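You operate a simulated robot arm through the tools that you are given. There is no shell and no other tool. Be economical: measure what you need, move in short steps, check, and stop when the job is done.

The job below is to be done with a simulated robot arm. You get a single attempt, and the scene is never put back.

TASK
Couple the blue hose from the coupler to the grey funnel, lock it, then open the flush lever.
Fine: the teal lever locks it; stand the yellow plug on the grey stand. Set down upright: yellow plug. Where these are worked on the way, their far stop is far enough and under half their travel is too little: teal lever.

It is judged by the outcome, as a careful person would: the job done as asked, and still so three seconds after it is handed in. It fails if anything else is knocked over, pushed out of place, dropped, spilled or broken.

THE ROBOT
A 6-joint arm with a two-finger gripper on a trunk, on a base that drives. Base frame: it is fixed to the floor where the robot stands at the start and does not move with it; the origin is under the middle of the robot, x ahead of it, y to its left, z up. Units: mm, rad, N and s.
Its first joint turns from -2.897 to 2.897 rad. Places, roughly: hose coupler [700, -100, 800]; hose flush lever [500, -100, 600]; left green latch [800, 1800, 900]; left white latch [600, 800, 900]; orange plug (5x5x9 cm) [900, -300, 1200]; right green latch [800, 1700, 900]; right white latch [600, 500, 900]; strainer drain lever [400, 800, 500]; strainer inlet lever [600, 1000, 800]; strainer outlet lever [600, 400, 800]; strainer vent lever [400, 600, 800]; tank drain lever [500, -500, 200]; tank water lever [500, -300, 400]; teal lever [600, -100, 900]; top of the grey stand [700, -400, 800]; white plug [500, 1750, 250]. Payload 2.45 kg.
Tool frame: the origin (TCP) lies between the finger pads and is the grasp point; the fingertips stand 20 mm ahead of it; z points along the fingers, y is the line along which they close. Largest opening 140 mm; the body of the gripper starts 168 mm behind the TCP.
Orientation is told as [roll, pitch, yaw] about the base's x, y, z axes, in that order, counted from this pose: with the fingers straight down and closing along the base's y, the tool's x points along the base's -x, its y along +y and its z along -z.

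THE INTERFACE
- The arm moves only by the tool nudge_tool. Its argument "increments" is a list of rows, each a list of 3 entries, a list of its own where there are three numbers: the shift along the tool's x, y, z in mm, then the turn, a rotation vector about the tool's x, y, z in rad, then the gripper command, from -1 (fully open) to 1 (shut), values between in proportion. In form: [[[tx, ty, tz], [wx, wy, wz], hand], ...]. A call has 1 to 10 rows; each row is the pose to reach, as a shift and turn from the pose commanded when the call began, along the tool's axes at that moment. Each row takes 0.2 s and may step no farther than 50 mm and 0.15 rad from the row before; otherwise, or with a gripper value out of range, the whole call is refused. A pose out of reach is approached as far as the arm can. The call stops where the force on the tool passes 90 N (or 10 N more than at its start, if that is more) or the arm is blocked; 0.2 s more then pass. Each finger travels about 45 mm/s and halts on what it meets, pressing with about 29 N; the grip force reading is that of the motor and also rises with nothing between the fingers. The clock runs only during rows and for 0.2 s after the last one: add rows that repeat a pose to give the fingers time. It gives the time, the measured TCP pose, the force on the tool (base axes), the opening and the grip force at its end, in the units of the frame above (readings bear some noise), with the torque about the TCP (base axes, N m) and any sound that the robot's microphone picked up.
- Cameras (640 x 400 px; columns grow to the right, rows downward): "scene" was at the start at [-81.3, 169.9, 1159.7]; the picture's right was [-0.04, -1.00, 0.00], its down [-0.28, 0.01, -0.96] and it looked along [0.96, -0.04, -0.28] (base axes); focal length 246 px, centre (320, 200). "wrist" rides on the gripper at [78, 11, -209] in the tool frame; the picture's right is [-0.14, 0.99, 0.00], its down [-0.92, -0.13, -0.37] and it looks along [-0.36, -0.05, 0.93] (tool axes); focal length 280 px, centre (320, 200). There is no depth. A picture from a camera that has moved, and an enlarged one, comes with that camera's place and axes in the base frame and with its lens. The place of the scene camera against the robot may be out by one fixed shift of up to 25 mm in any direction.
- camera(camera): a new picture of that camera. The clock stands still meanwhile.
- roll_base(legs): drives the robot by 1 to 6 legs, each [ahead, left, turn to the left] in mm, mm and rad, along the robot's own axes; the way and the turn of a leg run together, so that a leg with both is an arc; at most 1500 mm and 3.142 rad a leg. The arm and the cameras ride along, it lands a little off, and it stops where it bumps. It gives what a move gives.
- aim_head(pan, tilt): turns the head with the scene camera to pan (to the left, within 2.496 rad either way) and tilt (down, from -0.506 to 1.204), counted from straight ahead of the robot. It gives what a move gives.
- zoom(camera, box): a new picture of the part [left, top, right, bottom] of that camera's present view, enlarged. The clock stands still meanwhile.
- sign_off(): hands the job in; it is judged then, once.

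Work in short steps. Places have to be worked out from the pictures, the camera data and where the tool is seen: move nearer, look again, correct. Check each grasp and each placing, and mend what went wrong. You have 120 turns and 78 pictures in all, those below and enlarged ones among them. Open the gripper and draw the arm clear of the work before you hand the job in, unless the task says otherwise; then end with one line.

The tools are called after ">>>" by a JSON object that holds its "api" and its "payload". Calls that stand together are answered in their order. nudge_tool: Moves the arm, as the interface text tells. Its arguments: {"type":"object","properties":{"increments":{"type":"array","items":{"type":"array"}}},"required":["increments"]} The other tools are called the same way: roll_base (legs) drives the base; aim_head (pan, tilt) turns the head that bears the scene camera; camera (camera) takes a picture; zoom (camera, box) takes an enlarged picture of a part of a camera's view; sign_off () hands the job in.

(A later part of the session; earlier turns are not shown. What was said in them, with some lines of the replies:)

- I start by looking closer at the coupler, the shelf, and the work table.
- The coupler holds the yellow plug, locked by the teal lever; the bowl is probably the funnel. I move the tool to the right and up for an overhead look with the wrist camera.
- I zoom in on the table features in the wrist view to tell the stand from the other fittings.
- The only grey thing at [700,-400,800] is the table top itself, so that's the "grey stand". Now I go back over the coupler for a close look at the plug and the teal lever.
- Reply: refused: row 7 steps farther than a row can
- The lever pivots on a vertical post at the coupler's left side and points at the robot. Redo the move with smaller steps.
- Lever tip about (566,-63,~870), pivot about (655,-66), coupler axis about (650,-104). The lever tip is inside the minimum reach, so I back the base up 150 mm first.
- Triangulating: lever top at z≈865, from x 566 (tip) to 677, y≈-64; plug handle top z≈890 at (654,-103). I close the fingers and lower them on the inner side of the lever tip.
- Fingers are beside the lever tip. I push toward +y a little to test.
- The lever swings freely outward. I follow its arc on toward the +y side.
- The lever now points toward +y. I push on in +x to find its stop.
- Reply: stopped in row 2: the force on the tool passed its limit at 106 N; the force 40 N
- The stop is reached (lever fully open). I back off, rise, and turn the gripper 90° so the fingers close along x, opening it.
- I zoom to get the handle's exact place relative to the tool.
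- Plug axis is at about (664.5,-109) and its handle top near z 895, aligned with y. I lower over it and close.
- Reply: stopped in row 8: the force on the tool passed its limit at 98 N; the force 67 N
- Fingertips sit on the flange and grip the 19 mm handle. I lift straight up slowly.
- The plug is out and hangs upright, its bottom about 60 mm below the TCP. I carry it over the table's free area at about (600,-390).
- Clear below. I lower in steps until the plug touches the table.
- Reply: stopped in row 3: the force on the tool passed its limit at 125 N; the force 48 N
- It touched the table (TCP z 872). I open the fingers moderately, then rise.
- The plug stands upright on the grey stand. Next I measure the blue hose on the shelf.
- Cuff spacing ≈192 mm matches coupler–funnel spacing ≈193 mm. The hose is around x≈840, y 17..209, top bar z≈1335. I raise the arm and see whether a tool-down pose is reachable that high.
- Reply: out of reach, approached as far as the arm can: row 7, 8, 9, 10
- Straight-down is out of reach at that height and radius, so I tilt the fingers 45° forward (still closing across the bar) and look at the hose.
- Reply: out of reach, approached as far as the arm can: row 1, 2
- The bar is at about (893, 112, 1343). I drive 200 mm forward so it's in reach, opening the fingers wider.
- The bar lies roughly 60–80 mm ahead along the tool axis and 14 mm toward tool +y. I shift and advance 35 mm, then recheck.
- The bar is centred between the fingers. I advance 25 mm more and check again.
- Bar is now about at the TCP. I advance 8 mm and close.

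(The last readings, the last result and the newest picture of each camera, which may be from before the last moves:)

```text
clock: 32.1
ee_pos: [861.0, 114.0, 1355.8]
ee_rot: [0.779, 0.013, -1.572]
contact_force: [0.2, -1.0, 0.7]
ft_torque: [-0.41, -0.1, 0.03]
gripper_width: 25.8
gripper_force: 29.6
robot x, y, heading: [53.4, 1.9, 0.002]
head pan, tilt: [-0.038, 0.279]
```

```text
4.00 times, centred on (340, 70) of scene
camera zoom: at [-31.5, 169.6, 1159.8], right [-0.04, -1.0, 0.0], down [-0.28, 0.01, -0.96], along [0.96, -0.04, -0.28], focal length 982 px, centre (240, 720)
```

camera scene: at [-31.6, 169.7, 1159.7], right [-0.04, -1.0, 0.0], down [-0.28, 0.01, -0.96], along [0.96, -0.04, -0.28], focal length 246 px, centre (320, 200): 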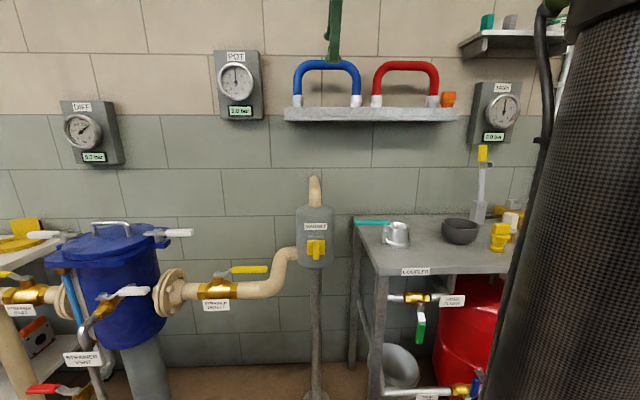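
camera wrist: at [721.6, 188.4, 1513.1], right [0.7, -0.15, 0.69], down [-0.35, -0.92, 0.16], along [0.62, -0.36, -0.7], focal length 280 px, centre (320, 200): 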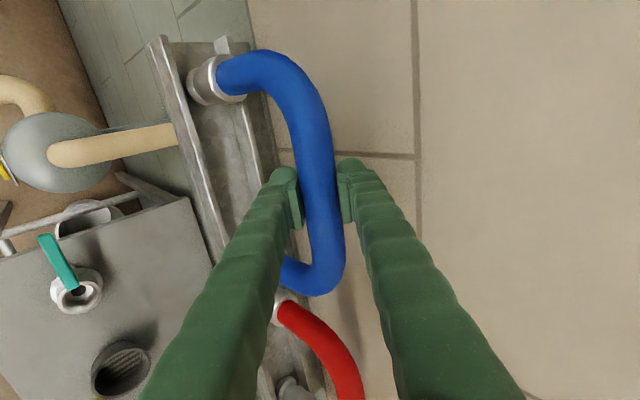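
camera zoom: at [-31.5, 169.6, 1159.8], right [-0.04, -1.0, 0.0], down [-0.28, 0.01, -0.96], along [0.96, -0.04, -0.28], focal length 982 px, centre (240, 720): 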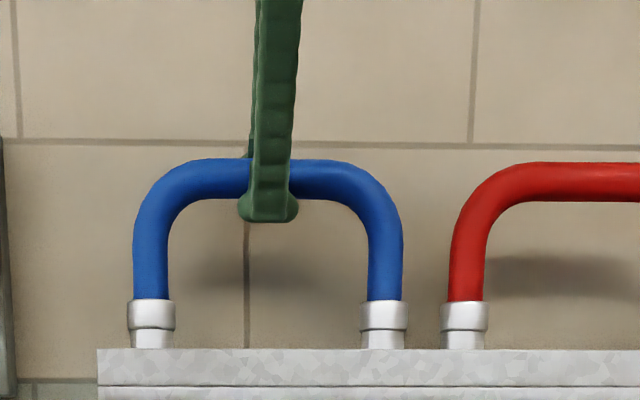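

The hose is gripped at about its middle (cuffs ±99 mm from the TCP in y). I lift it 60 mm straight up.

>>> {"api": "nudge_tool", "payload": {"increments": [[[0, 4, -4], [0, 0, 0], 1], [[0, 14, -14], [0, 0, 0], 1], [[0, 28, -28.5], [0, 0, 0], 1], [[0, 42, -42.7], [0, 0, 0], 1], [[0, 42, -42.7], [0, 0, 0], 1]]}}

>>> {"api": "zoom", "payload": {"camera": "scene", "box": [240, 0, 440, 125]}}

>>> {"api": "aim_head", "payload": {"pan": 2.4, "tilt": 0.6}}

>>> {"api": "camera", "payload": {"camera": "scene"}}

```text
clock: 33.3
ee_pos: [861.3, 113.1, 1415.8]
ee_rot: [0.778, 0.011, -1.572]
contact_force: [0.5, 0.6, -3.6]
ft_torque: [0.0, 0.01, -0.03]
gripper_width: 25.9
gripper_force: 29.1
robot x, y, heading: [50.6, 0.6, -0.0]
head pan, tilt: [-0.038, 0.279]
```

```text
3.20 times, centred on (340, 62) of scene
camera zoom: at [-31.5, 169.7, 1159.8], right [-0.04, -1.0, 0.0], down [-0.28, 0.01, -0.96], along [0.96, -0.04, -0.28], focal length 786 px, centre (256, 640)
```

zoom: 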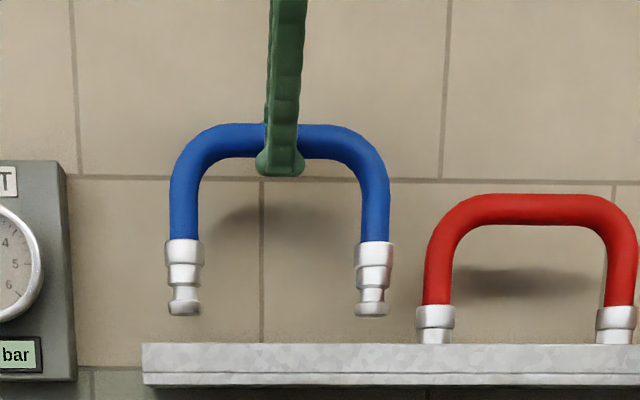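

```text
clock: 35.5
ee_pos: [861.4, 112.1, 1415.6]
ee_rot: [0.777, 0.011, -1.571]
contact_force: [0.4, -0.9, -3.3]
ft_torque: [-0.02, 0.0, -0.01]
gripper_width: 25.9
gripper_force: 29.0
robot x, y, heading: [50.7, -0.3, -0.004]
head pan, tilt: [2.4, 0.6]
```

```text
37 pictures are left
camera scene: at [-189.9, 233.1, 1130.4], right [0.68, 0.74, 0.0], down [0.42, -0.38, -0.83], along [-0.61, 0.56, -0.56], focal length 246 px, centre (320, 200)
```

scene: 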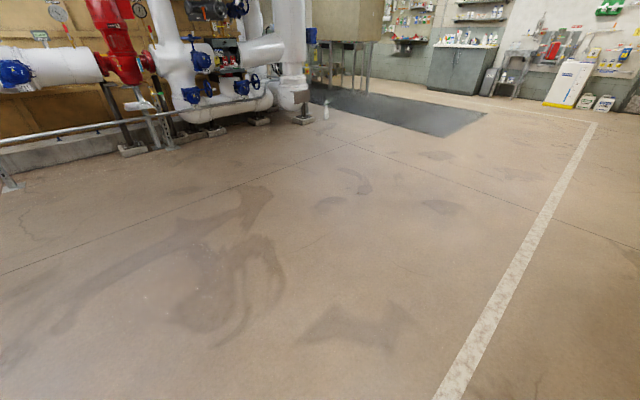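

The hose is lifted clear (stems came out of the shelf holes); floor behind is free. I return the head and drive back 310 mm.

>>> {"api": "aim_head", "payload": {"pan": -0.15, "tilt": 0.3}}

>>> {"api": "roll_base", "payload": {"legs": [[-310, 0, 0]]}}

```text
clock: 37.8
ee_pos: [861.1, 112.3, 1415.1]
ee_rot: [0.779, 0.013, -1.572]
contact_force: [0.2, 0.1, -4.4]
ft_torque: [0.02, 0.03, -0.01]
gripper_width: 25.8
gripper_force: 28.9
robot x, y, heading: [50.7, 3.2, 0.003]
head pan, tilt: [-0.15, 0.3]
```

```text
clock: 39.9
ee_pos: [552.0, 112.2, 1416.0]
ee_rot: [0.779, 0.012, -1.573]
contact_force: [0.6, 0.7, -3.5]
ft_torque: [0.01, 0.03, -0.01]
gripper_width: 26.3
gripper_force: 28.8
robot x, y, heading: [-256.4, -0.8, -0.003]
head pan, tilt: [-0.15, 0.3]
```

Now I swing to y≈-208 and come down to z≈1100, staying in front of the coupler line.

>>> {"api": "nudge_tool", "payload": {"increments": [[[-32, -22, 22.5], [0, 0, 0], 1], [[-64, -44, 45], [0, 0, 0], 1], [[-96, -66, 67.5], [0, 0, 0], 1], [[-128, -88, 90], [0, 0, 0], 1], [[-160, -110, 112.5], [0, 0, 0], 1], [[-192, -132, 135], [0, 0, 0], 1], [[-224, -154, 157.5], [0, 0, 0], 1], [[-256, -176, 180], [0, 0, 0], 1], [[-288, -198, 202.5], [0, 0, 0], 1], [[-320, -220, 225], [0, 0, 0], 1]]}}

>>> {"api": "camera", "payload": {"camera": "scene"}}

>>> {"api": "camera", "payload": {"camera": "wrist"}}

```text
clock: 42.1
ee_pos: [551.2, -205.4, 1096.7]
ee_rot: [0.78, 0.013, -1.571]
contact_force: [0.4, 0.1, -4.4]
ft_torque: [-0.01, -0.01, -0.02]
gripper_width: 26.2
gripper_force: 29.0
robot x, y, heading: [-258.0, -1.8, -0.004]
head pan, tilt: [-0.15, 0.3]
```

```text
36 pictures are left
camera scene: at [-341.3, 159.6, 1157.8], right [-0.15, -0.99, 0.0], down [-0.29, 0.04, -0.96], along [0.94, -0.14, -0.3], focal length 246 px, centre (320, 200)
```

scene: 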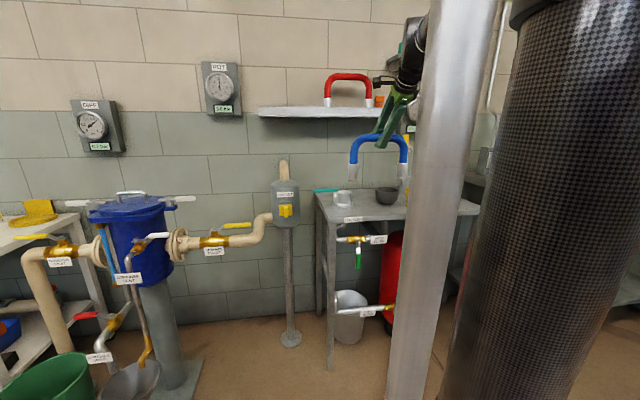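

```text
35 pictures are left
camera wrist: at [411.9, -130.0, 1254.6], right [0.7, -0.15, 0.69], down [-0.35, -0.92, 0.16], along [0.62, -0.36, -0.7], focal length 280 px, centre (320, 200)
```

wrist: 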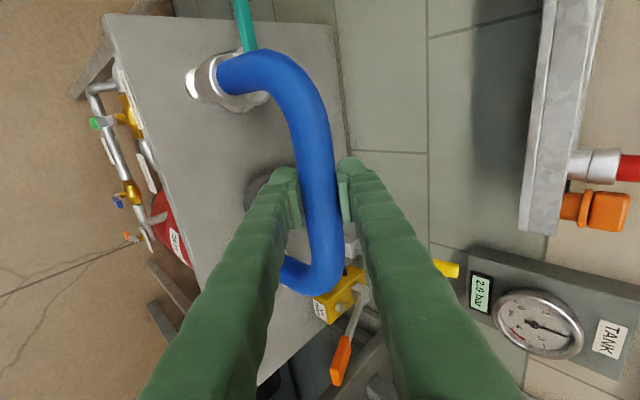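

I advance over the coupler/funnel line (x≈665), down 25 mm, and check alignment.

>>> {"api": "nudge_tool", "payload": {"increments": [[[-1, 20, 20], [0, 0, 0], 1], [[-2, 40, 40], [0, 0, 0], 1], [[-3, 60, 60], [0, 0, 0], 1], [[-3, 80.4, 79.4], [0, 0, 0], 1], [[-3, 63, 97], [0, 0, 0], 1]]}}

>>> {"api": "zoom", "payload": {"camera": "scene", "box": [300, 120, 440, 230]}}

>>> {"api": "camera", "payload": {"camera": "wrist"}}

```text
clock: 43.3
ee_pos: [666.0, -206.7, 1072.7]
ee_rot: [0.779, 0.013, -1.572]
contact_force: [-0.5, 0.8, -4.4]
ft_torque: [0.0, -0.03, 0.04]
gripper_width: 26.1
gripper_force: 29.5
robot x, y, heading: [-260.0, 1.3, -0.001]
head pan, tilt: [-0.15, 0.3]
```

```text
3.64 times, centred on (370, 175) of scene
camera zoom: at [-341.2, 159.5, 1157.9], right [-0.15, -0.99, 0.0], down [-0.29, 0.04, -0.96], along [0.94, -0.14, -0.3], focal length 893 px, centre (138, 291)
```

zoom: 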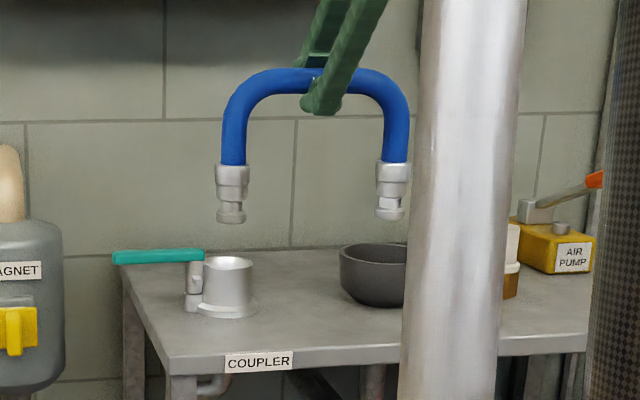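

```text
33 pictures are left
camera wrist: at [527.2, -131.8, 1230.8], right [0.7, -0.15, 0.69], down [-0.35, -0.92, 0.16], along [0.62, -0.36, -0.7], focal length 280 px, centre (320, 200)
```

wrist: 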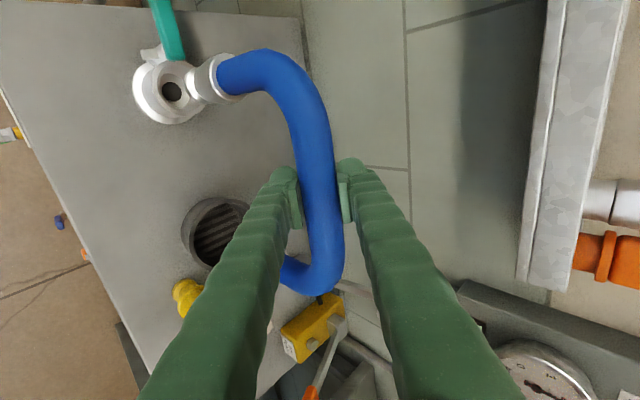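

Lateral (y) alignment looks right in both views. I lower 50 mm so the stem is just above the coupler rim, to check x.

>>> {"api": "nudge_tool", "payload": {"increments": [[[0, -14, 14.2], [0, 0, 0], 1], [[0, -28, 28.5], [0, 0, 0], 1], [[0, -35, 35.6], [0, 0, 0], 1]]}}

>>> {"api": "zoom", "payload": {"camera": "scene", "box": [320, 140, 420, 220]}}

>>> {"api": "zoom", "payload": {"camera": "wrist", "box": [110, 10, 310, 160]}}

```text
clock: 44.1
ee_pos: [665.4, -208.1, 1021.6]
ee_rot: [0.778, 0.013, -1.572]
contact_force: [0.1, 0.5, -3.9]
ft_torque: [-0.01, -0.05, 0.0]
gripper_width: 26.4
gripper_force: 29.1
robot x, y, heading: [-258.3, 1.5, -0.006]
head pan, tilt: [-0.15, 0.3]
```

```text
5.00 times, centred on (370, 180) of scene
camera zoom: at [-341.1, 159.4, 1157.9], right [-0.15, -0.99, 0.0], down [-0.29, 0.04, -0.96], along [0.94, -0.14, -0.3], focal length 1228 px, centre (70, 300)
```

zoom: 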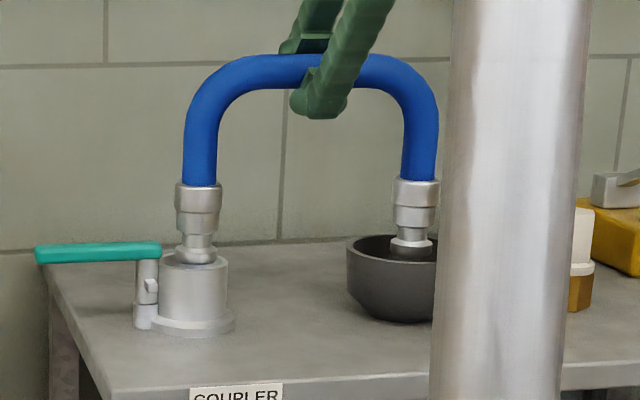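

```text
2.67 times, centred on (210, 85) of wrist
camera zoom: at [526.7, -131.9, 1180.5], right [0.7, -0.15, 0.69], down [-0.35, -0.92, 0.16], along [0.62, -0.36, -0.7], focal length 748 px, centre (613, 507)
```

zoom: 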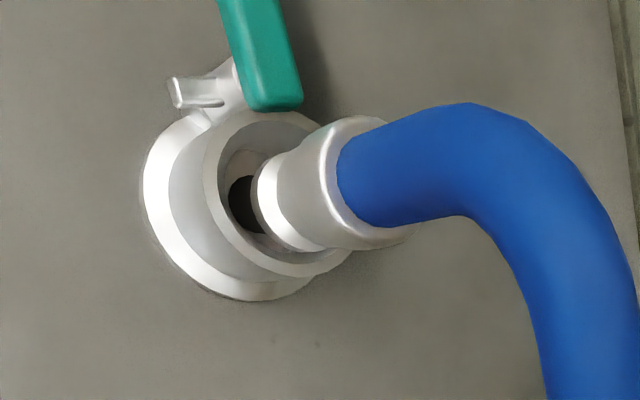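

I zoom tighter on the stem/socket from both cameras.

>>> {"api": "zoom", "payload": {"camera": "wrist", "box": [150, 40, 260, 120]}}

>>> {"api": "zoom", "payload": {"camera": "scene", "box": [342, 170, 374, 210]}}

```text
5.00 times, centred on (205, 80) of wrist
camera zoom: at [526.7, -131.9, 1180.5], right [0.7, -0.15, 0.69], down [-0.35, -0.92, 0.16], along [0.62, -0.36, -0.7], focal length 1402 px, centre (895, 800)
```

zoom: 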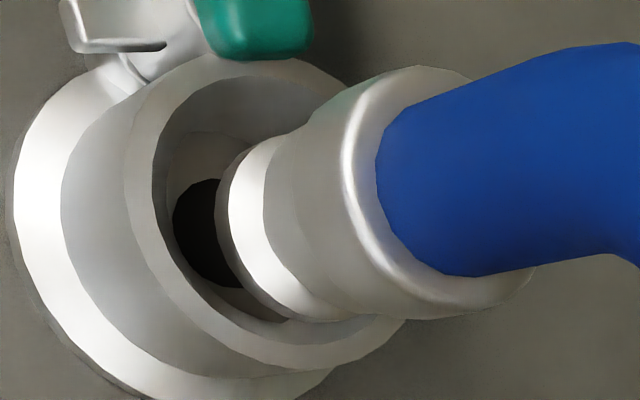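

```text
10.00 times, centred on (358, 190) of scene
camera zoom: at [-341.1, 159.4, 1157.9], right [-0.15, -0.99, 0.0], down [-0.29, 0.04, -0.96], along [0.94, -0.14, -0.3], focal length 2456 px, centre (-60, 300)
```

zoom: 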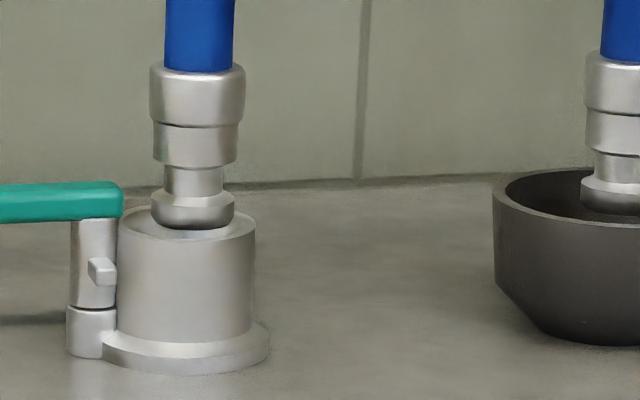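

The stem tip is about 3 mm short in +y and maybe 1–2 mm in x. I correct and lower slowly in small steps.

>>> {"api": "nudge_tool", "payload": {"increments": [[[3, 1, 1], [0, 0, 0], 1], [[3, -3.2, 5.3], [0, 0, 0], 1], [[3, -6.7, 8.8], [0, 0, 0], 1], [[3, -10.2, 12.4], [0, 0, 0], 1]]}}

>>> {"api": "zoom", "payload": {"camera": "scene", "box": [342, 170, 390, 210]}}

>>> {"api": "zoom", "payload": {"camera": "wrist", "box": [150, 40, 260, 120]}}

```text
clock: 45.1
ee_pos: [667.4, -204.1, 1006.1]
ee_rot: [0.78, 0.013, -1.574]
contact_force: [-0.2, 0.8, -3.8]
ft_torque: [0.05, 0.0, 0.01]
gripper_width: 26.0
gripper_force: 29.1
robot x, y, heading: [-260.4, -1.2, -0.003]
head pan, tilt: [-0.15, 0.3]
```

```text
10.00 times, centred on (366, 190) of scene
camera zoom: at [-341.1, 159.4, 1157.9], right [-0.15, -0.99, 0.0], down [-0.29, 0.04, -0.96], along [0.94, -0.14, -0.3], focal length 2456 px, centre (-140, 300)
```

zoom: 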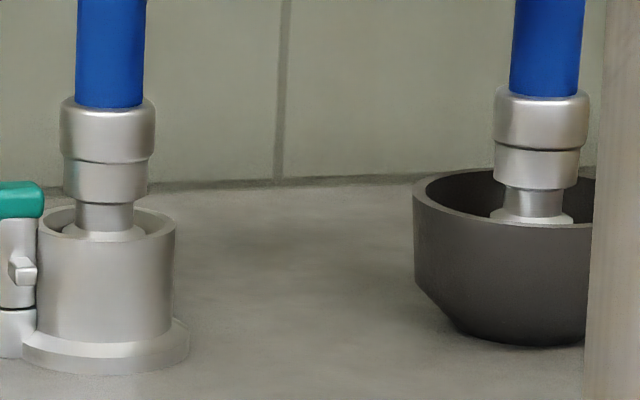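

```text
5.00 times, centred on (205, 80) of wrist
camera zoom: at [528.3, -128.5, 1164.4], right [0.7, -0.15, 0.69], down [-0.35, -0.92, 0.16], along [0.62, -0.36, -0.7], focal length 1402 px, centre (895, 800)
```

zoom: 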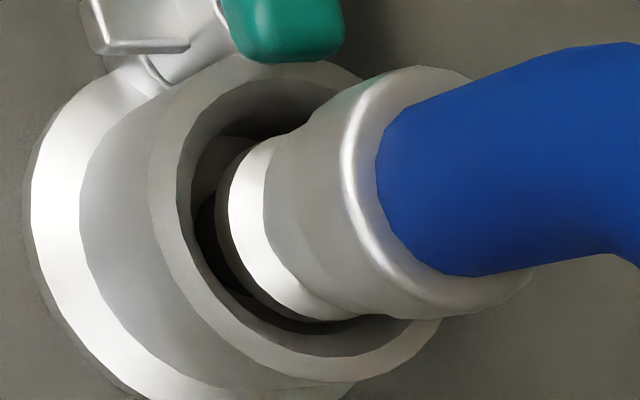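

The tip has entered the bore freely. I continue down until it seats.

>>> {"api": "nudge_tool", "payload": {"increments": [[[0, -3.5, 3.6], [0, 0, 0], 1], [[0, -7, 7.1], [0, 0, 0], 1], [[0, -10.5, 10.7], [0, 0, 0], 1], [[0, -14, 14.2], [0, 0, 0], 1], [[0, -17.5, 17.8], [0, 0, 0], 1], [[0, -21, 21.3], [0, 0, 0], 1], [[0, -24.5, 24.8], [0, 0, 0], 1]]}}

>>> {"api": "zoom", "payload": {"camera": "scene", "box": [326, 150, 396, 215]}}

```text
clock: 46.7
ee_pos: [666.0, -203.4, 975.9]
ee_rot: [0.787, 0.012, -1.573]
contact_force: [7.6, 2.0, 83.3]
ft_torque: [-0.55, -0.68, 0.13]
gripper_width: 43.7
gripper_force: 29.7
robot x, y, heading: [-255.9, -0.1, 0.003]
head pan, tilt: [-0.15, 0.3]
```

```text
6.15 times, centred on (361, 182) of scene
camera zoom: at [-344.1, 160.3, 1157.5], right [-0.15, -0.99, 0.0], down [-0.29, 0.04, -0.96], along [0.95, -0.14, -0.29], focal length 1512 px, centre (68, 308)
```

zoom: 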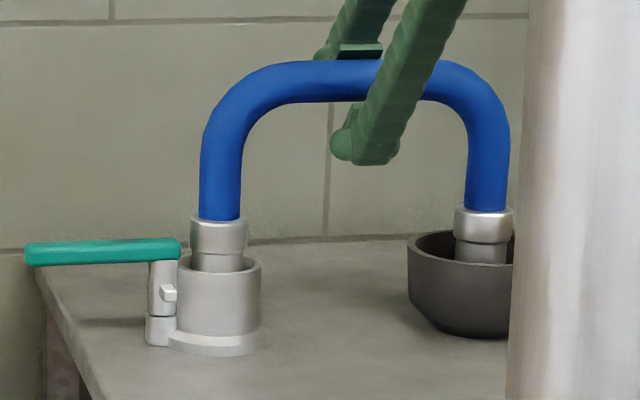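

Seated: the force rose and the pads slid on the bar. I relieve the push, open the fingers, and back out along the tool axis.

>>> {"api": "nudge_tool", "payload": {"increments": [[[0, 3, -3], [0, 0, 0], 0.3], [[0, 3, -3], [0, 0, 0], 0], [[0, 3, -3], [0, 0, 0], -0.2], [[0, 3, -3], [0, 0, 0], -0.2], [[0, 3, -35], [0, 0, 0], -0.2], [[0, 3, -75], [0, 0, 0], -0.2], [[0, 3, -120], [0, 0, 0], -0.2]]}}

>>> {"api": "camera", "payload": {"camera": "wrist"}}

>>> {"api": "zoom", "payload": {"camera": "scene", "box": [326, 150, 396, 215]}}

```text
clock: 48.3
ee_pos: [585.5, -205.9, 1059.5]
ee_rot: [0.778, 0.013, -1.573]
contact_force: [-0.1, 0.4, -0.2]
ft_torque: [-0.02, 0.07, 0.01]
gripper_width: 84.3
gripper_force: 0.1
robot x, y, heading: [-260.8, 1.6, -0.003]
head pan, tilt: [-0.15, 0.3]
```

```text
25 pictures are left
camera wrist: at [445.3, -129.8, 1216.9], right [0.7, -0.15, 0.69], down [-0.35, -0.92, 0.16], along [0.62, -0.36, -0.7], focal length 280 px, centre (320, 200)
```

wrist: 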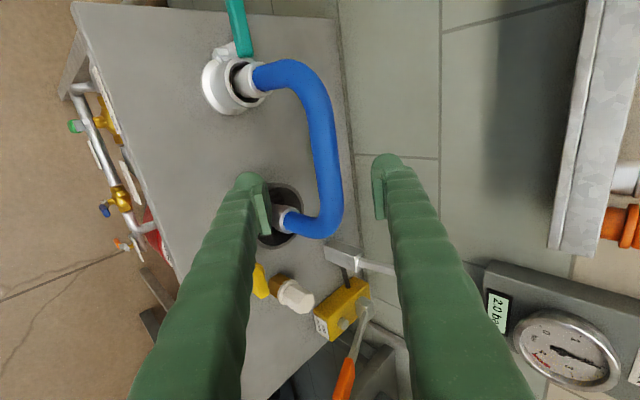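

```text
6.15 times, centred on (361, 182) of scene
camera zoom: at [-341.1, 159.4, 1157.9], right [-0.15, -0.99, 0.0], down [-0.29, 0.04, -0.96], along [0.94, -0.14, -0.3], focal length 1512 px, centre (68, 308)
```

zoom: 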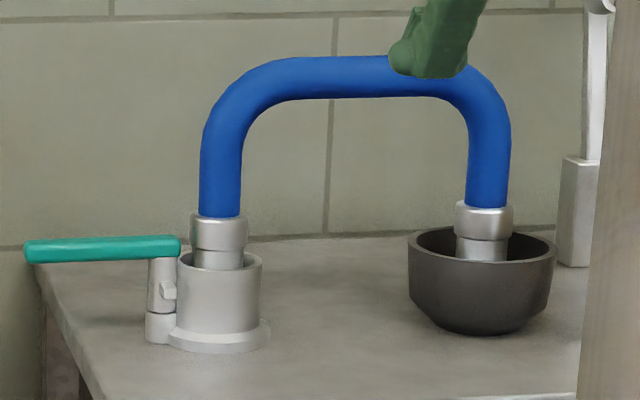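

The hose stands in coupler and funnel. Now I straighten the tool to vertical, close the fingers, and move toward the teal lever's far side.

>>> {"api": "nudge_tool", "payload": {"increments": [[[20, 14, -14], [0.15, 0, 0], 0.2], [[50, 14, -14], [0.3, 0, 0], 0.6], [[80, 14, -14], [0.45, 0, 0], 1], [[115, 14, -14], [0.6, 0, 0], 1], [[150, 14, -14], [0.75, 0, 0], 1], [[185, 14, -14], [0.78, 0, 0], 1], [[220, 14, -14], [0.78, 0, 0], 1]]}}

>>> {"api": "roll_base", "payload": {"legs": [[100, 0, 0]]}}

>>> {"api": "camera", "payload": {"camera": "wrist"}}

```text
clock: 49.9
ee_pos: [585.6, 15.4, 1081.2]
ee_rot: [-0.002, 0.013, -1.573]
contact_force: [0.3, -0.7, -0.6]
ft_torque: [0.09, 0.01, 0.01]
gripper_width: 0.0
gripper_force: 29.1
robot x, y, heading: [-258.9, 0.8, -0.003]
head pan, tilt: [-0.15, 0.3]
```

```text
clock: 51.0
ee_pos: [684.9, 16.0, 1081.4]
ee_rot: [0.0, 0.012, -1.571]
contact_force: [0.6, -0.1, 0.2]
ft_torque: [0.04, 0.01, 0.0]
gripper_width: 0.2
gripper_force: 28.8
robot x, y, heading: [-158.2, 1.9, -0.003]
head pan, tilt: [-0.15, 0.3]
```

```text
23 pictures are left
camera wrist: at [695.8, 91.4, 1292.0], right [0.99, -0.14, 0.0], down [-0.13, -0.93, 0.36], along [-0.05, -0.35, -0.93], focal length 280 px, centre (320, 200)
```

wrist: 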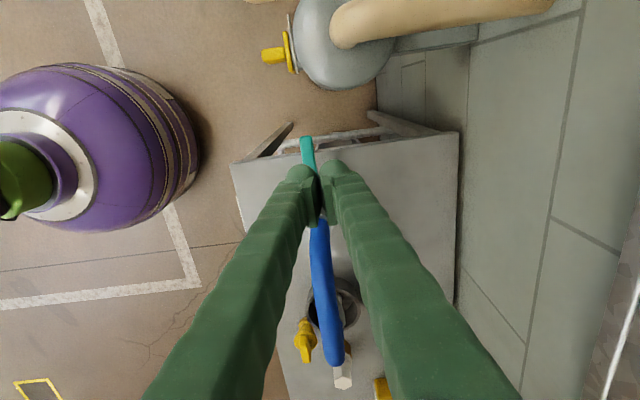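

Lever tip at about (667,33). I go to x≈708, y≈12 and lower behind the lever.

>>> {"api": "nudge_tool", "payload": {"increments": [[[-2, 23, 30], [0, 0, 0], 1], [[-4, 23, 75], [0, 0, 0], 1], [[-4, 23, 120], [0, 0, 0], 1], [[-4, 23, 160], [0, 0, 0], 1], [[-4, 23, 190], [0, 0, 0], 1], [[-4, 23, 210], [0, 0, 0], 1], [[-4, 23, 226], [0, 0, 0], 1]]}}

>>> {"api": "camera", "payload": {"camera": "wrist"}}

```text
clock: 52.6
ee_pos: [707.7, 15.9, 855.0]
ee_rot: [-0.001, 0.011, -1.571]
contact_force: [-0.5, 0.1, 0.7]
ft_torque: [-0.01, -0.02, 0.0]
gripper_width: 0.0
gripper_force: 28.5
robot x, y, heading: [-160.3, -0.9, 0.002]
head pan, tilt: [-0.15, 0.3]
```

```text
22 pictures are left
camera wrist: at [718.3, 89.9, 1066.0], right [0.99, -0.14, 0.0], down [-0.13, -0.93, 0.36], along [-0.05, -0.35, -0.93], focal length 280 px, centre (320, 200)
```

wrist: 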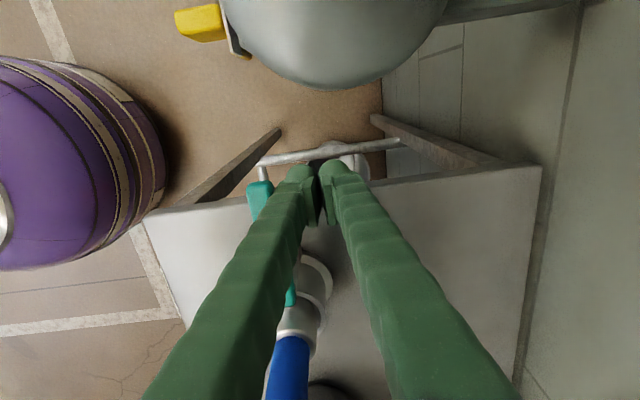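

Fingers are behind the lever. I sweep it back along its arc toward the locked side.

>>> {"api": "nudge_tool", "payload": {"increments": [[[-5, -20, 0], [0, 0, 0], 1], [[-3, -34, 0], [0, 0, 0], 1], [[-3, -47, 0], [0, 0, 0], 1], [[-6, -60, 0], [0, 0, 0], 1], [[-10, -73, 0], [0, 0, 0], 1], [[-17, -85, 0], [0, 0, 0], 1], [[-25, -96, 0], [0, 0, 0], 1], [[-36, -104, 0], [0, 0, 0], 1], [[-46, -111, 0], [0, 0, 0], 1]]}}

>>> {"api": "camera", "payload": {"camera": "wrist"}}

```text
clock: 54.6
ee_pos: [596.2, -30.5, 855.0]
ee_rot: [-0.002, 0.011, -1.57]
contact_force: [-0.2, 0.4, -0.3]
ft_torque: [-0.01, 0.01, 0.01]
gripper_width: 0.0
gripper_force: 28.9
robot x, y, heading: [-160.3, -1.3, -0.0]
head pan, tilt: [-0.15, 0.3]
```

```text
21 pictures are left
camera wrist: at [607.3, 44.0, 1065.5], right [0.99, -0.14, 0.0], down [-0.13, -0.93, 0.36], along [-0.05, -0.35, -0.93], focal length 280 px, centre (320, 200)
```

wrist: 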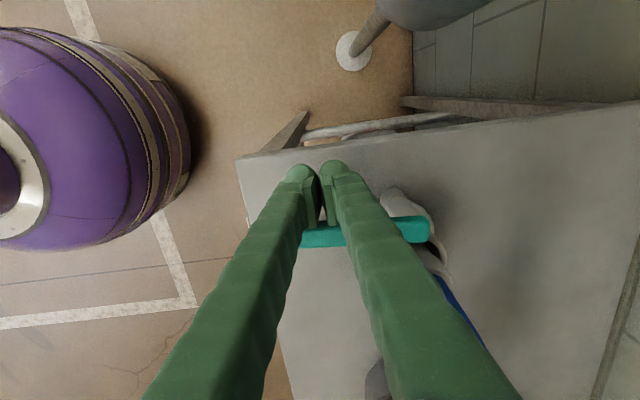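

The lever is almost back along -x. I push on in -y until it meets its stop.

>>> {"api": "nudge_tool", "payload": {"increments": [[[-5, 0, 0], [0, 0, 0], 1], [[-10, 0, 0], [0, 0, 0], 1], [[-14, 0, 0], [0, 0, 0], 1], [[-18, 0, 0], [0, 0, 0], 1], [[-22, 0, 0], [0, 0, 0], 1]]}}

>>> {"api": "camera", "payload": {"camera": "wrist"}}

>>> {"api": "zoom", "payload": {"camera": "scene", "box": [300, 130, 420, 220]}}

```text
clock: 55.9
ee_pos: [595.8, -37.6, 854.4]
ee_rot: [-0.002, 0.021, -1.559]
contact_force: [0.0, 24.1, 6.5]
ft_torque: [-0.62, 0.03, 0.09]
gripper_width: 6.4
gripper_force: 29.8
robot x, y, heading: [-160.4, -1.0, 0.012]
head pan, tilt: [-0.15, 0.3]
stopped in row 5: the force on the tool passed its limit at 92 N (the readings are from after the stop); the commanded pose is now the measured one
```

```text
20 pictures are left
camera wrist: at [606.3, 35.0, 1066.0], right [0.99, -0.13, 0.0], down [-0.12, -0.93, 0.35], along [-0.05, -0.35, -0.94], focal length 280 px, centre (320, 200)
```

wrist: 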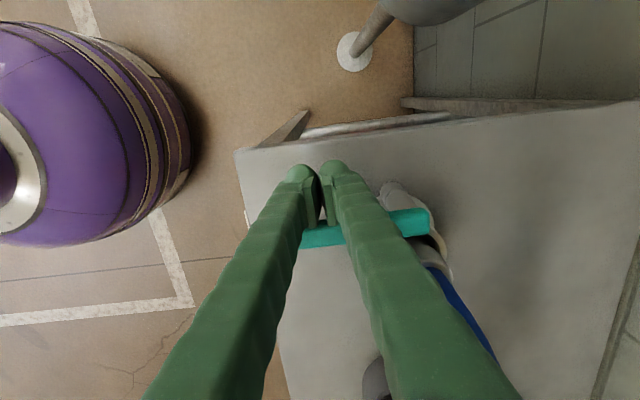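

```text
4.44 times, centred on (360, 175) of scene
camera zoom: at [-243.2, 161.0, 1157.7], right [-0.14, -0.99, 0.0], down [-0.29, 0.04, -0.96], along [0.95, -0.14, -0.3], focal length 1092 px, centre (142, 311)
```

zoom: 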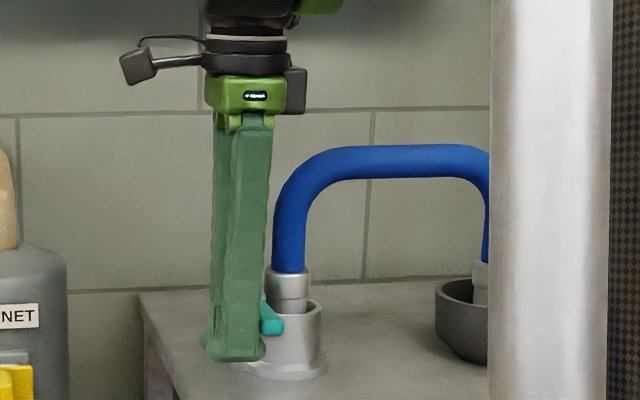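

Locked: lever back against its stop at its original place. I back off, rise, and then reposition for the flush lever below the table's front edge.

>>> {"api": "nudge_tool", "payload": {"increments": [[[20, 0, 0], [0, 0, 0], 1], [[25, 0, -40], [0, 0, 0], 1], [[25, 0, -85], [0, 0, 0], 1], [[25, 0, -130], [0, 0, 0], 1], [[25, -10, -170], [-0.15, 0, 0], 1], [[25, -20, -190], [-0.3, 0, 0], 1], [[25, -30, -200], [-0.45, 0, 0], 1], [[0, -40, -200], [-0.6, 0, 0], 1], [[-30, -50, -200], [-0.75, 0, 0], 1], [[-60, -50, -200], [-0.785, 0, 0], 1]]}}

>>> {"api": "roll_base", "payload": {"legs": [[-280, 0, 0]]}}

>>> {"api": "aim_head", "payload": {"pan": -0.25, "tilt": 0.45}}

>>> {"api": "camera", "payload": {"camera": "scene"}}

>>> {"api": "camera", "payload": {"camera": "wrist"}}

```text
clock: 58.1
ee_pos: [546.5, -105.6, 1053.6]
ee_rot: [0.785, 0.019, -1.561]
contact_force: [-0.2, -0.8, -0.3]
ft_torque: [0.0, 0.03, -0.01]
gripper_width: 0.3
gripper_force: 29.4
robot x, y, heading: [-159.2, -0.0, 0.006]
head pan, tilt: [-0.15, 0.3]
```

```text
clock: 60.0
ee_pos: [271.8, -106.8, 1054.0]
ee_rot: [0.785, 0.02, -1.565]
contact_force: [0.4, 0.2, 0.1]
ft_torque: [-0.03, 0.02, 0.03]
gripper_width: 0.1
gripper_force: 29.5
robot x, y, heading: [-431.6, 0.1, 0.004]
head pan, tilt: [-0.15, 0.3]
```

```text
clock: 60.7
ee_pos: [271.2, -106.7, 1053.0]
ee_rot: [0.783, 0.021, -1.564]
contact_force: [0.2, -0.1, 0.1]
ft_torque: [-0.02, 0.0, 0.01]
gripper_width: 0.2
gripper_force: 29.7
robot x, y, heading: [-437.8, 1.8, 0.002]
head pan, tilt: [-0.25, 0.45]
```

```text
18 pictures are left
camera scene: at [-521.4, 150.1, 1144.0], right [-0.24, -0.97, 0.0], down [-0.42, 0.11, -0.9], along [0.87, -0.22, -0.43], focal length 246 px, centre (320, 200)
```

scene: 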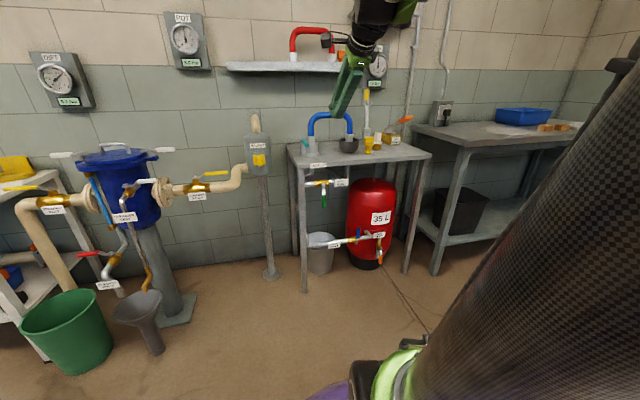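

```text
17 pictures are left
camera wrist: at [130.6, -34.3, 1211.1], right [0.7, -0.15, 0.7], down [-0.34, -0.93, 0.15], along [0.62, -0.35, -0.7], focal length 280 px, centre (320, 200)
```

wrist: 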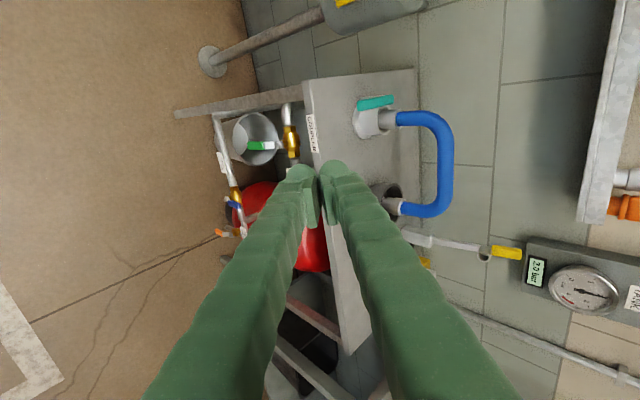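

I zoom on the flush valve from both cameras.

>>> {"api": "zoom", "payload": {"camera": "scene", "box": [290, 150, 370, 220]}}

>>> {"api": "zoom", "payload": {"camera": "wrist", "box": [210, 90, 330, 180]}}

```text
5.71 times, centred on (330, 185) of scene
camera zoom: at [-521.4, 150.1, 1144.0], right [-0.24, -0.97, 0.0], down [-0.42, 0.11, -0.9], along [0.87, -0.22, -0.43], focal length 1404 px, centre (263, 286)
```

zoom: 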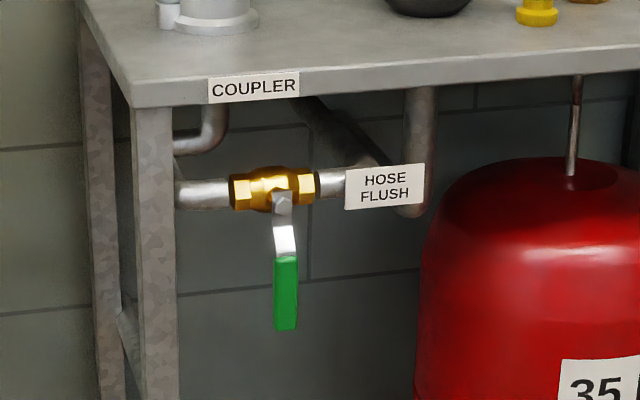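

```text
4.44 times, centred on (270, 135) of wrist
camera zoom: at [130.6, -34.3, 1211.1], right [0.7, -0.15, 0.7], down [-0.34, -0.93, 0.15], along [0.62, -0.35, -0.7], focal length 1246 px, centre (542, 489)
```

zoom: 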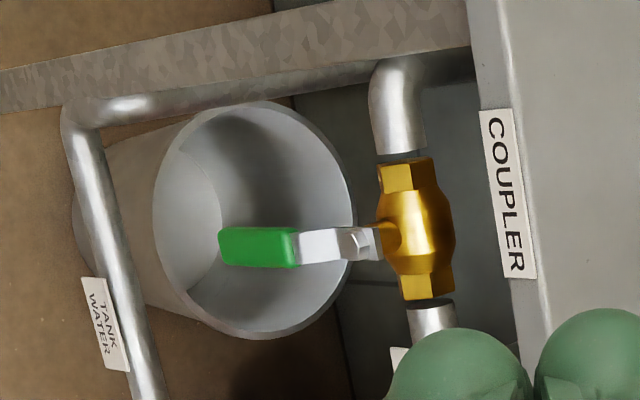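

Pivot ≈ (490,-123,694); handle hangs to z≈587 at x≈480. I approach from the -y side at 45°, stopping short in front of the valve.

>>> {"api": "nudge_tool", "payload": {"increments": [[[-6.4, -17.9, 38.3], [0, 0, 0], 1], [[-12.8, -35.8, 76.6], [0, 0, 0], 1], [[-19.2, -53.7, 115], [0, 0, 0], 1], [[-25.6, -71.6, 153.3], [0, 0, 0], 1], [[-32, -89.5, 191.6], [0, 0, 0], 1], [[-38.4, -107.4, 230], [0, 0, 0], 1], [[-44.8, -125.3, 268.3], [0, 0, 0], 1], [[-51.2, -143.2, 306.6], [0, 0, 0], 1], [[-58, -161, 345], [0, 0, 0], 1]]}}

>>> {"api": "camera", "payload": {"camera": "wrist"}}

>>> {"api": "zoom", "payload": {"camera": "scene", "box": [270, 120, 390, 220]}}

```text
clock: 62.7
ee_pos: [400.3, -158.3, 693.9]
ee_rot: [0.783, 0.019, -1.566]
contact_force: [0.3, 0.6, 0.3]
ft_torque: [0.04, -0.01, 0.0]
gripper_width: 0.0
gripper_force: 29.8
robot x, y, heading: [-433.1, 0.0, 0.005]
head pan, tilt: [-0.25, 0.45]
```

```text
14 pictures are left
camera wrist: at [260.5, -85.5, 851.3], right [0.7, -0.15, 0.7], down [-0.34, -0.93, 0.15], along [0.62, -0.35, -0.7], focal length 280 px, centre (320, 200)
```

wrist: 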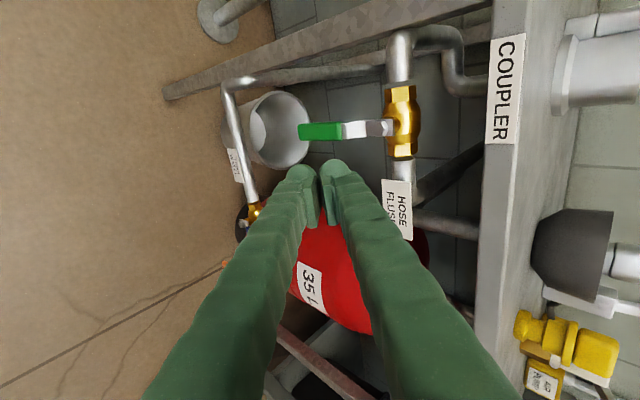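

```text
4.00 times, centred on (330, 170) of scene
camera zoom: at [-521.4, 150.1, 1143.9], right [-0.24, -0.97, 0.0], down [-0.42, 0.11, -0.9], along [0.87, -0.22, -0.44], focal length 982 px, centre (280, 320)
```

zoom: 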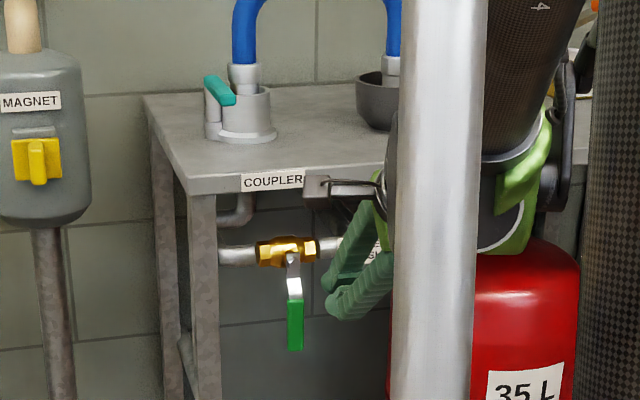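

Positions agree. I advance along the tool axis to put the fingertips beside the handle.

>>> {"api": "nudge_tool", "payload": {"increments": [[[-7, 0, 30], [0, 0, 0], 1], [[-7, 0, 60], [0, 0, 0], 1], [[-7, 0, 85], [0, 0, 0], 1], [[-7, 0, 109], [0, 0, 0], 1]]}}

>>> {"api": "camera", "payload": {"camera": "wrist"}}

```text
clock: 63.7
ee_pos: [476.9, -162.9, 616.5]
ee_rot: [0.783, 0.02, -1.564]
contact_force: [-0.2, 0.3, -0.5]
ft_torque: [-0.02, -0.02, 0.01]
gripper_width: 0.0
gripper_force: 29.6
robot x, y, heading: [-436.1, -1.2, 0.002]
head pan, tilt: [-0.25, 0.45]
```

```text
12 pictures are left
camera wrist: at [337.4, -89.7, 774.3], right [0.7, -0.15, 0.7], down [-0.34, -0.93, 0.15], along [0.62, -0.35, -0.7], focal length 280 px, centre (320, 200)
```

wrist: 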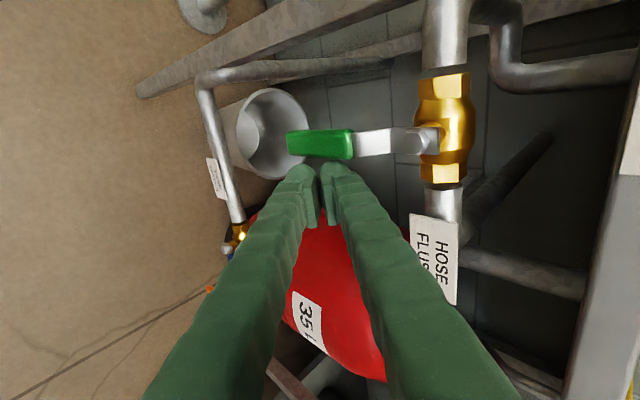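

Fingers are right beside the green handle. I test the push toward +y.

>>> {"api": "nudge_tool", "payload": {"increments": [[[12, 0, 0], [0, 0, 0], 1], [[22, -2, 2], [0, 0, 0], 1], [[32, -3.5, 3.5], [0, 0, 0], 1], [[42, -4.5, 4.5], [0, 0, 0], 1]]}}

>>> {"api": "camera", "payload": {"camera": "wrist"}}

```text
clock: 64.5
ee_pos: [476.9, -154.9, 614.8]
ee_rot: [0.786, 0.013, -1.584]
contact_force: [-2.9, -14.2, 2.9]
ft_torque: [-0.03, 0.03, -0.07]
gripper_width: 6.1
gripper_force: 29.8
robot x, y, heading: [-435.4, -2.7, -0.005]
head pan, tilt: [-0.25, 0.45]
stopped in row 3: the force on the tool passed its limit at 101 N (the readings are from after the stop); the commanded pose is now the measured one
```

```text
11 pictures are left
camera wrist: at [337.7, -77.0, 771.3], right [0.7, -0.15, 0.7], down [-0.36, -0.92, 0.16], along [0.62, -0.36, -0.7], focal length 280 px, centre (320, 200)
```

wrist: 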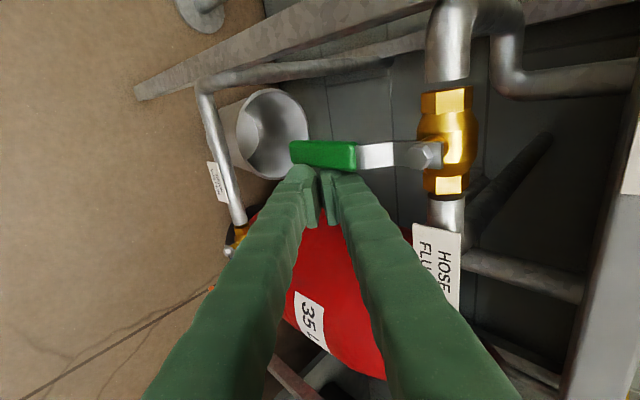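

The handle is stopped that way, so it opens toward -y. I back out, go around to the +y side, and come back in.

>>> {"api": "nudge_tool", "payload": {"increments": [[[-10, 0, 0], [0, 0, 0], 1], [[-10, 0, -45], [0, 0, 0], 1], [[-10, 0, -90], [0, 0, 0], 1], [[30, 0, -90], [0, 0, 0], 1], [[72, 0, -90], [0, 0, 0], 1], [[72, 0, -45], [0, 0, 0], 1], [[72, 0, -15], [0, 0, 0], 1], [[72, 0, 0], [0, 0, 0], 1]]}}

>>> {"api": "camera", "payload": {"camera": "wrist"}}

```text
clock: 66.3
ee_pos: [478.2, -79.2, 615.5]
ee_rot: [0.787, 0.01, -1.58]
contact_force: [-0.7, -0.7, 0.6]
ft_torque: [0.02, -0.01, 0.02]
gripper_width: 0.0
gripper_force: 29.2
robot x, y, heading: [-431.7, 1.8, -0.0]
head pan, tilt: [-0.25, 0.45]
```

```text
10 pictures are left
camera wrist: at [338.7, -2.1, 772.0], right [0.7, -0.15, 0.7], down [-0.36, -0.92, 0.16], along [0.62, -0.36, -0.7], focal length 280 px, centre (320, 200)
```

wrist: 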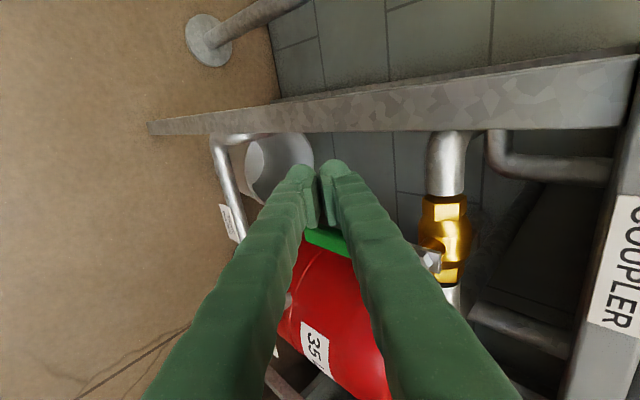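

I push the handle toward -y along its arc.

>>> {"api": "nudge_tool", "payload": {"increments": [[[-18, 0, 0], [0, 0, 0], 1], [[-32, -2.8, 2.8], [0, 0, 0], 1], [[-47, -3.5, 3.5], [0, 0, 0], 1], [[-61, -2.8, 2.8], [0, 0, 0], 1], [[-75, 0.4, -0.4], [0, 0, 0], 1], [[-88, 5.6, -5.6], [0, 0, 0], 1], [[-100, 11.3, -11.3], [0, 0, 0], 1]]}}

>>> {"api": "camera", "payload": {"camera": "wrist"}}

```text
clock: 67.9
ee_pos: [477.4, -179.2, 628.9]
ee_rot: [0.787, 0.013, -1.58]
contact_force: [-2.2, 0.3, -1.2]
ft_torque: [0.01, -0.07, -0.06]
gripper_width: 0.1
gripper_force: 29.9
robot x, y, heading: [-437.7, -4.4, -0.008]
head pan, tilt: [-0.25, 0.45]
```

```text
9 pictures are left
camera wrist: at [337.4, -103.3, 786.5], right [0.7, -0.15, 0.7], down [-0.36, -0.92, 0.16], along [0.62, -0.36, -0.7], focal length 280 px, centre (320, 200)
```

wrist: 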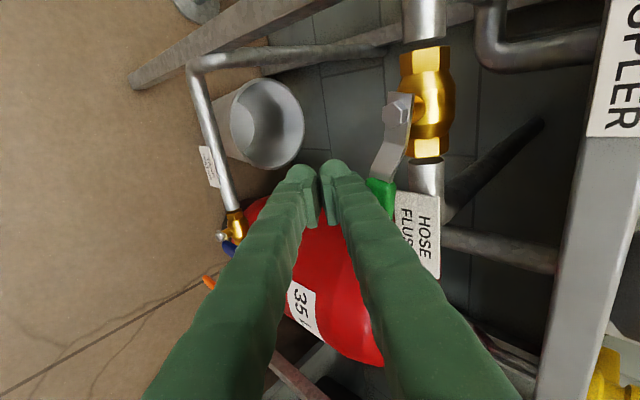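

It turns freely that way. I continue upward until its stop.

>>> {"api": "nudge_tool", "payload": {"increments": [[[-9, 8.5, -8.5], [0, 0, 0], 1], [[-18, 17.7, -17.7], [0, 0, 0], 1], [[-23, 26, -26], [0, 0, 0], 1], [[-25, 33, -33], [0, 0, 0], 1], [[-25, 39, -39], [0, 0, 0], 1], [[-25, 44, -44], [0, 0, 0], 1]]}}

>>> {"api": "camera", "payload": {"camera": "wrist"}}

```text
clock: 68.6
ee_pos: [471.0, -193.7, 652.6]
ee_rot: [0.773, 0.012, -1.572]
contact_force: [-18.3, 2.4, -22.7]
ft_torque: [-0.39, -0.31, 0.28]
gripper_width: 0.0
gripper_force: 29.7
robot x, y, heading: [-437.5, -2.0, -0.003]
head pan, tilt: [-0.25, 0.45]
stopped in row 3: the force on the tool passed its limit at 111 N (the readings are from after the stop); the commanded pose is now the measured one
```

```text
8 pictures are left
camera wrist: at [332.5, -118.7, 809.8], right [0.71, -0.15, 0.69], down [-0.35, -0.92, 0.16], along [0.61, -0.36, -0.7], focal length 280 px, centre (320, 200)
```

wrist: 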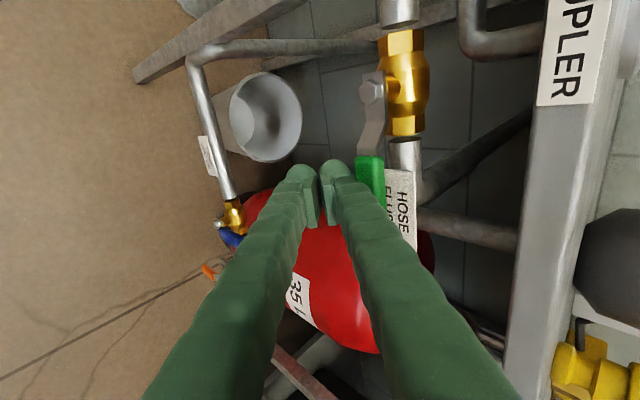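

The handle now looks parallel to the pipe and at its stop. I back the fingers out and check.

>>> {"api": "nudge_tool", "payload": {"increments": [[[0, -6, 2], [0, 0, 0], 1], [[0, -8, -30], [0, 0, 0], 1], [[0, -8, -75], [0, 0, 0], 1], [[0, -8, -120], [0, 0, 0], 1], [[0, -8, -165], [0, 0, 0], 1], [[0, -8, -210], [0, 0, 0], 1]]}}

>>> {"api": "zoom", "payload": {"camera": "scene", "box": [290, 150, 370, 220]}}

>>> {"api": "zoom", "payload": {"camera": "wrist", "box": [200, 60, 460, 230]}}

```text
clock: 70.0
ee_pos: [320.0, -194.9, 797.4]
ee_rot: [0.776, 0.014, -1.574]
contact_force: [-0.5, -0.1, -0.3]
ft_torque: [0.02, 0.04, 0.0]
gripper_width: 0.0
gripper_force: 29.8
robot x, y, heading: [-435.5, -0.1, -0.002]
head pan, tilt: [-0.25, 0.45]
```

```text
5.71 times, centred on (330, 185) of scene
camera zoom: at [-520.7, 149.5, 1143.9], right [-0.25, -0.97, 0.0], down [-0.42, 0.11, -0.9], along [0.87, -0.22, -0.44], focal length 1404 px, centre (263, 286)
```

zoom: 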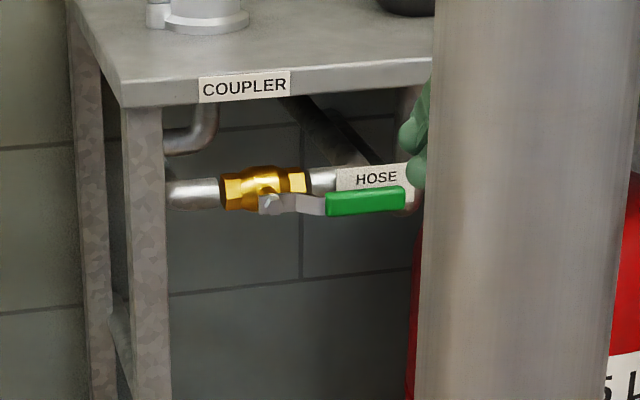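

```text
2.35 times, centred on (330, 145) of wrist
camera zoom: at [180.4, -119.4, 954.6], right [0.71, -0.15, 0.69], down [-0.35, -0.92, 0.16], along [0.61, -0.36, -0.7], focal length 660 px, centre (296, 329)
```

zoom: 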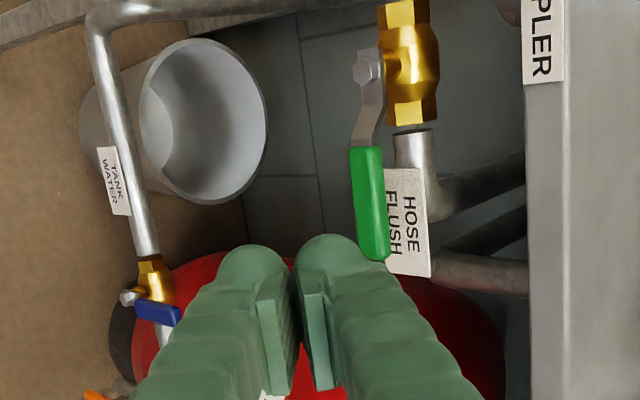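

The flush lever lies along the pipe against its stop: open. I draw the arm clear, open the gripper, and take a final look.

>>> {"api": "nudge_tool", "payload": {"increments": [[[0, 0, -20], [0, 0, 0], 0.5], [[0, 20, -50], [0, 0, 0], 0], [[0, 50, -80], [0, 0, 0], -0.5], [[0, 85, -110], [0, 0, 0], -0.5], [[0, 120, -140], [0, 0, 0], -0.5], [[0, 155, -170], [0, 0, 0], -0.5]]}}

>>> {"api": "roll_base", "payload": {"legs": [[-150, 150, 0]]}}

>>> {"api": "zoom", "payload": {"camera": "scene", "box": [260, 80, 460, 220]}}

>>> {"api": "camera", "payload": {"camera": "wrist"}}

```text
clock: 71.4
ee_pos: [309.0, -197.9, 1027.9]
ee_rot: [0.777, 0.012, -1.572]
contact_force: [0.6, -0.4, -0.2]
ft_torque: [-0.01, 0.02, -0.05]
gripper_width: 105.0
gripper_force: 0.0
robot x, y, heading: [-435.9, -5.1, -0.003]
head pan, tilt: [-0.25, 0.45]
```

```text
clock: 73.1
ee_pos: [161.2, -47.8, 1027.0]
ee_rot: [0.776, 0.011, -1.572]
contact_force: [0.1, 0.2, -0.8]
ft_torque: [0.0, 0.02, 0.0]
gripper_width: 105.0
gripper_force: 0.1
robot x, y, heading: [-582.9, 151.0, -0.001]
head pan, tilt: [-0.25, 0.45]
```

```text
2.86 times, centred on (360, 150) of scene
camera zoom: at [-669.7, 299.0, 1143.9], right [-0.25, -0.97, 0.0], down [-0.42, 0.11, -0.9], along [0.87, -0.22, -0.44], focal length 702 px, centre (206, 343)
```

zoom: 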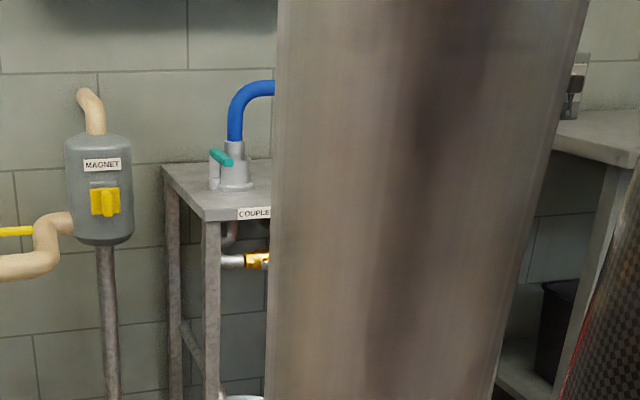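

```text
4 pictures are left
camera wrist: at [22.6, 27.7, 1184.8], right [0.71, -0.15, 0.69], down [-0.35, -0.92, 0.16], along [0.61, -0.36, -0.7], focal length 280 px, centre (320, 200)
```

wrist: 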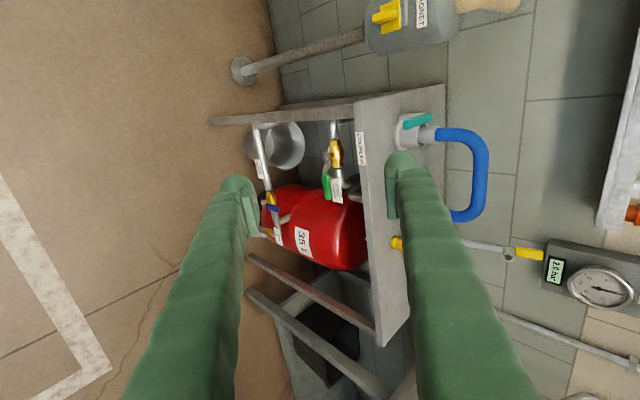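

Everything shows as asked: hose coupled, teal lever locked, flush lever open, yellow plug standing on the stand, and the arm clear. I hand the job in.

>>> {"api": "sign_off", "payload": {}}

```text
The job is handed in.
```

The job is handed in: the blue hose is coupled from the coupler to the grey funnel and locked with the teal lever, the flush lever is open, and the yellow plug stands upright on the grey stand (I took this to be the grey table top).
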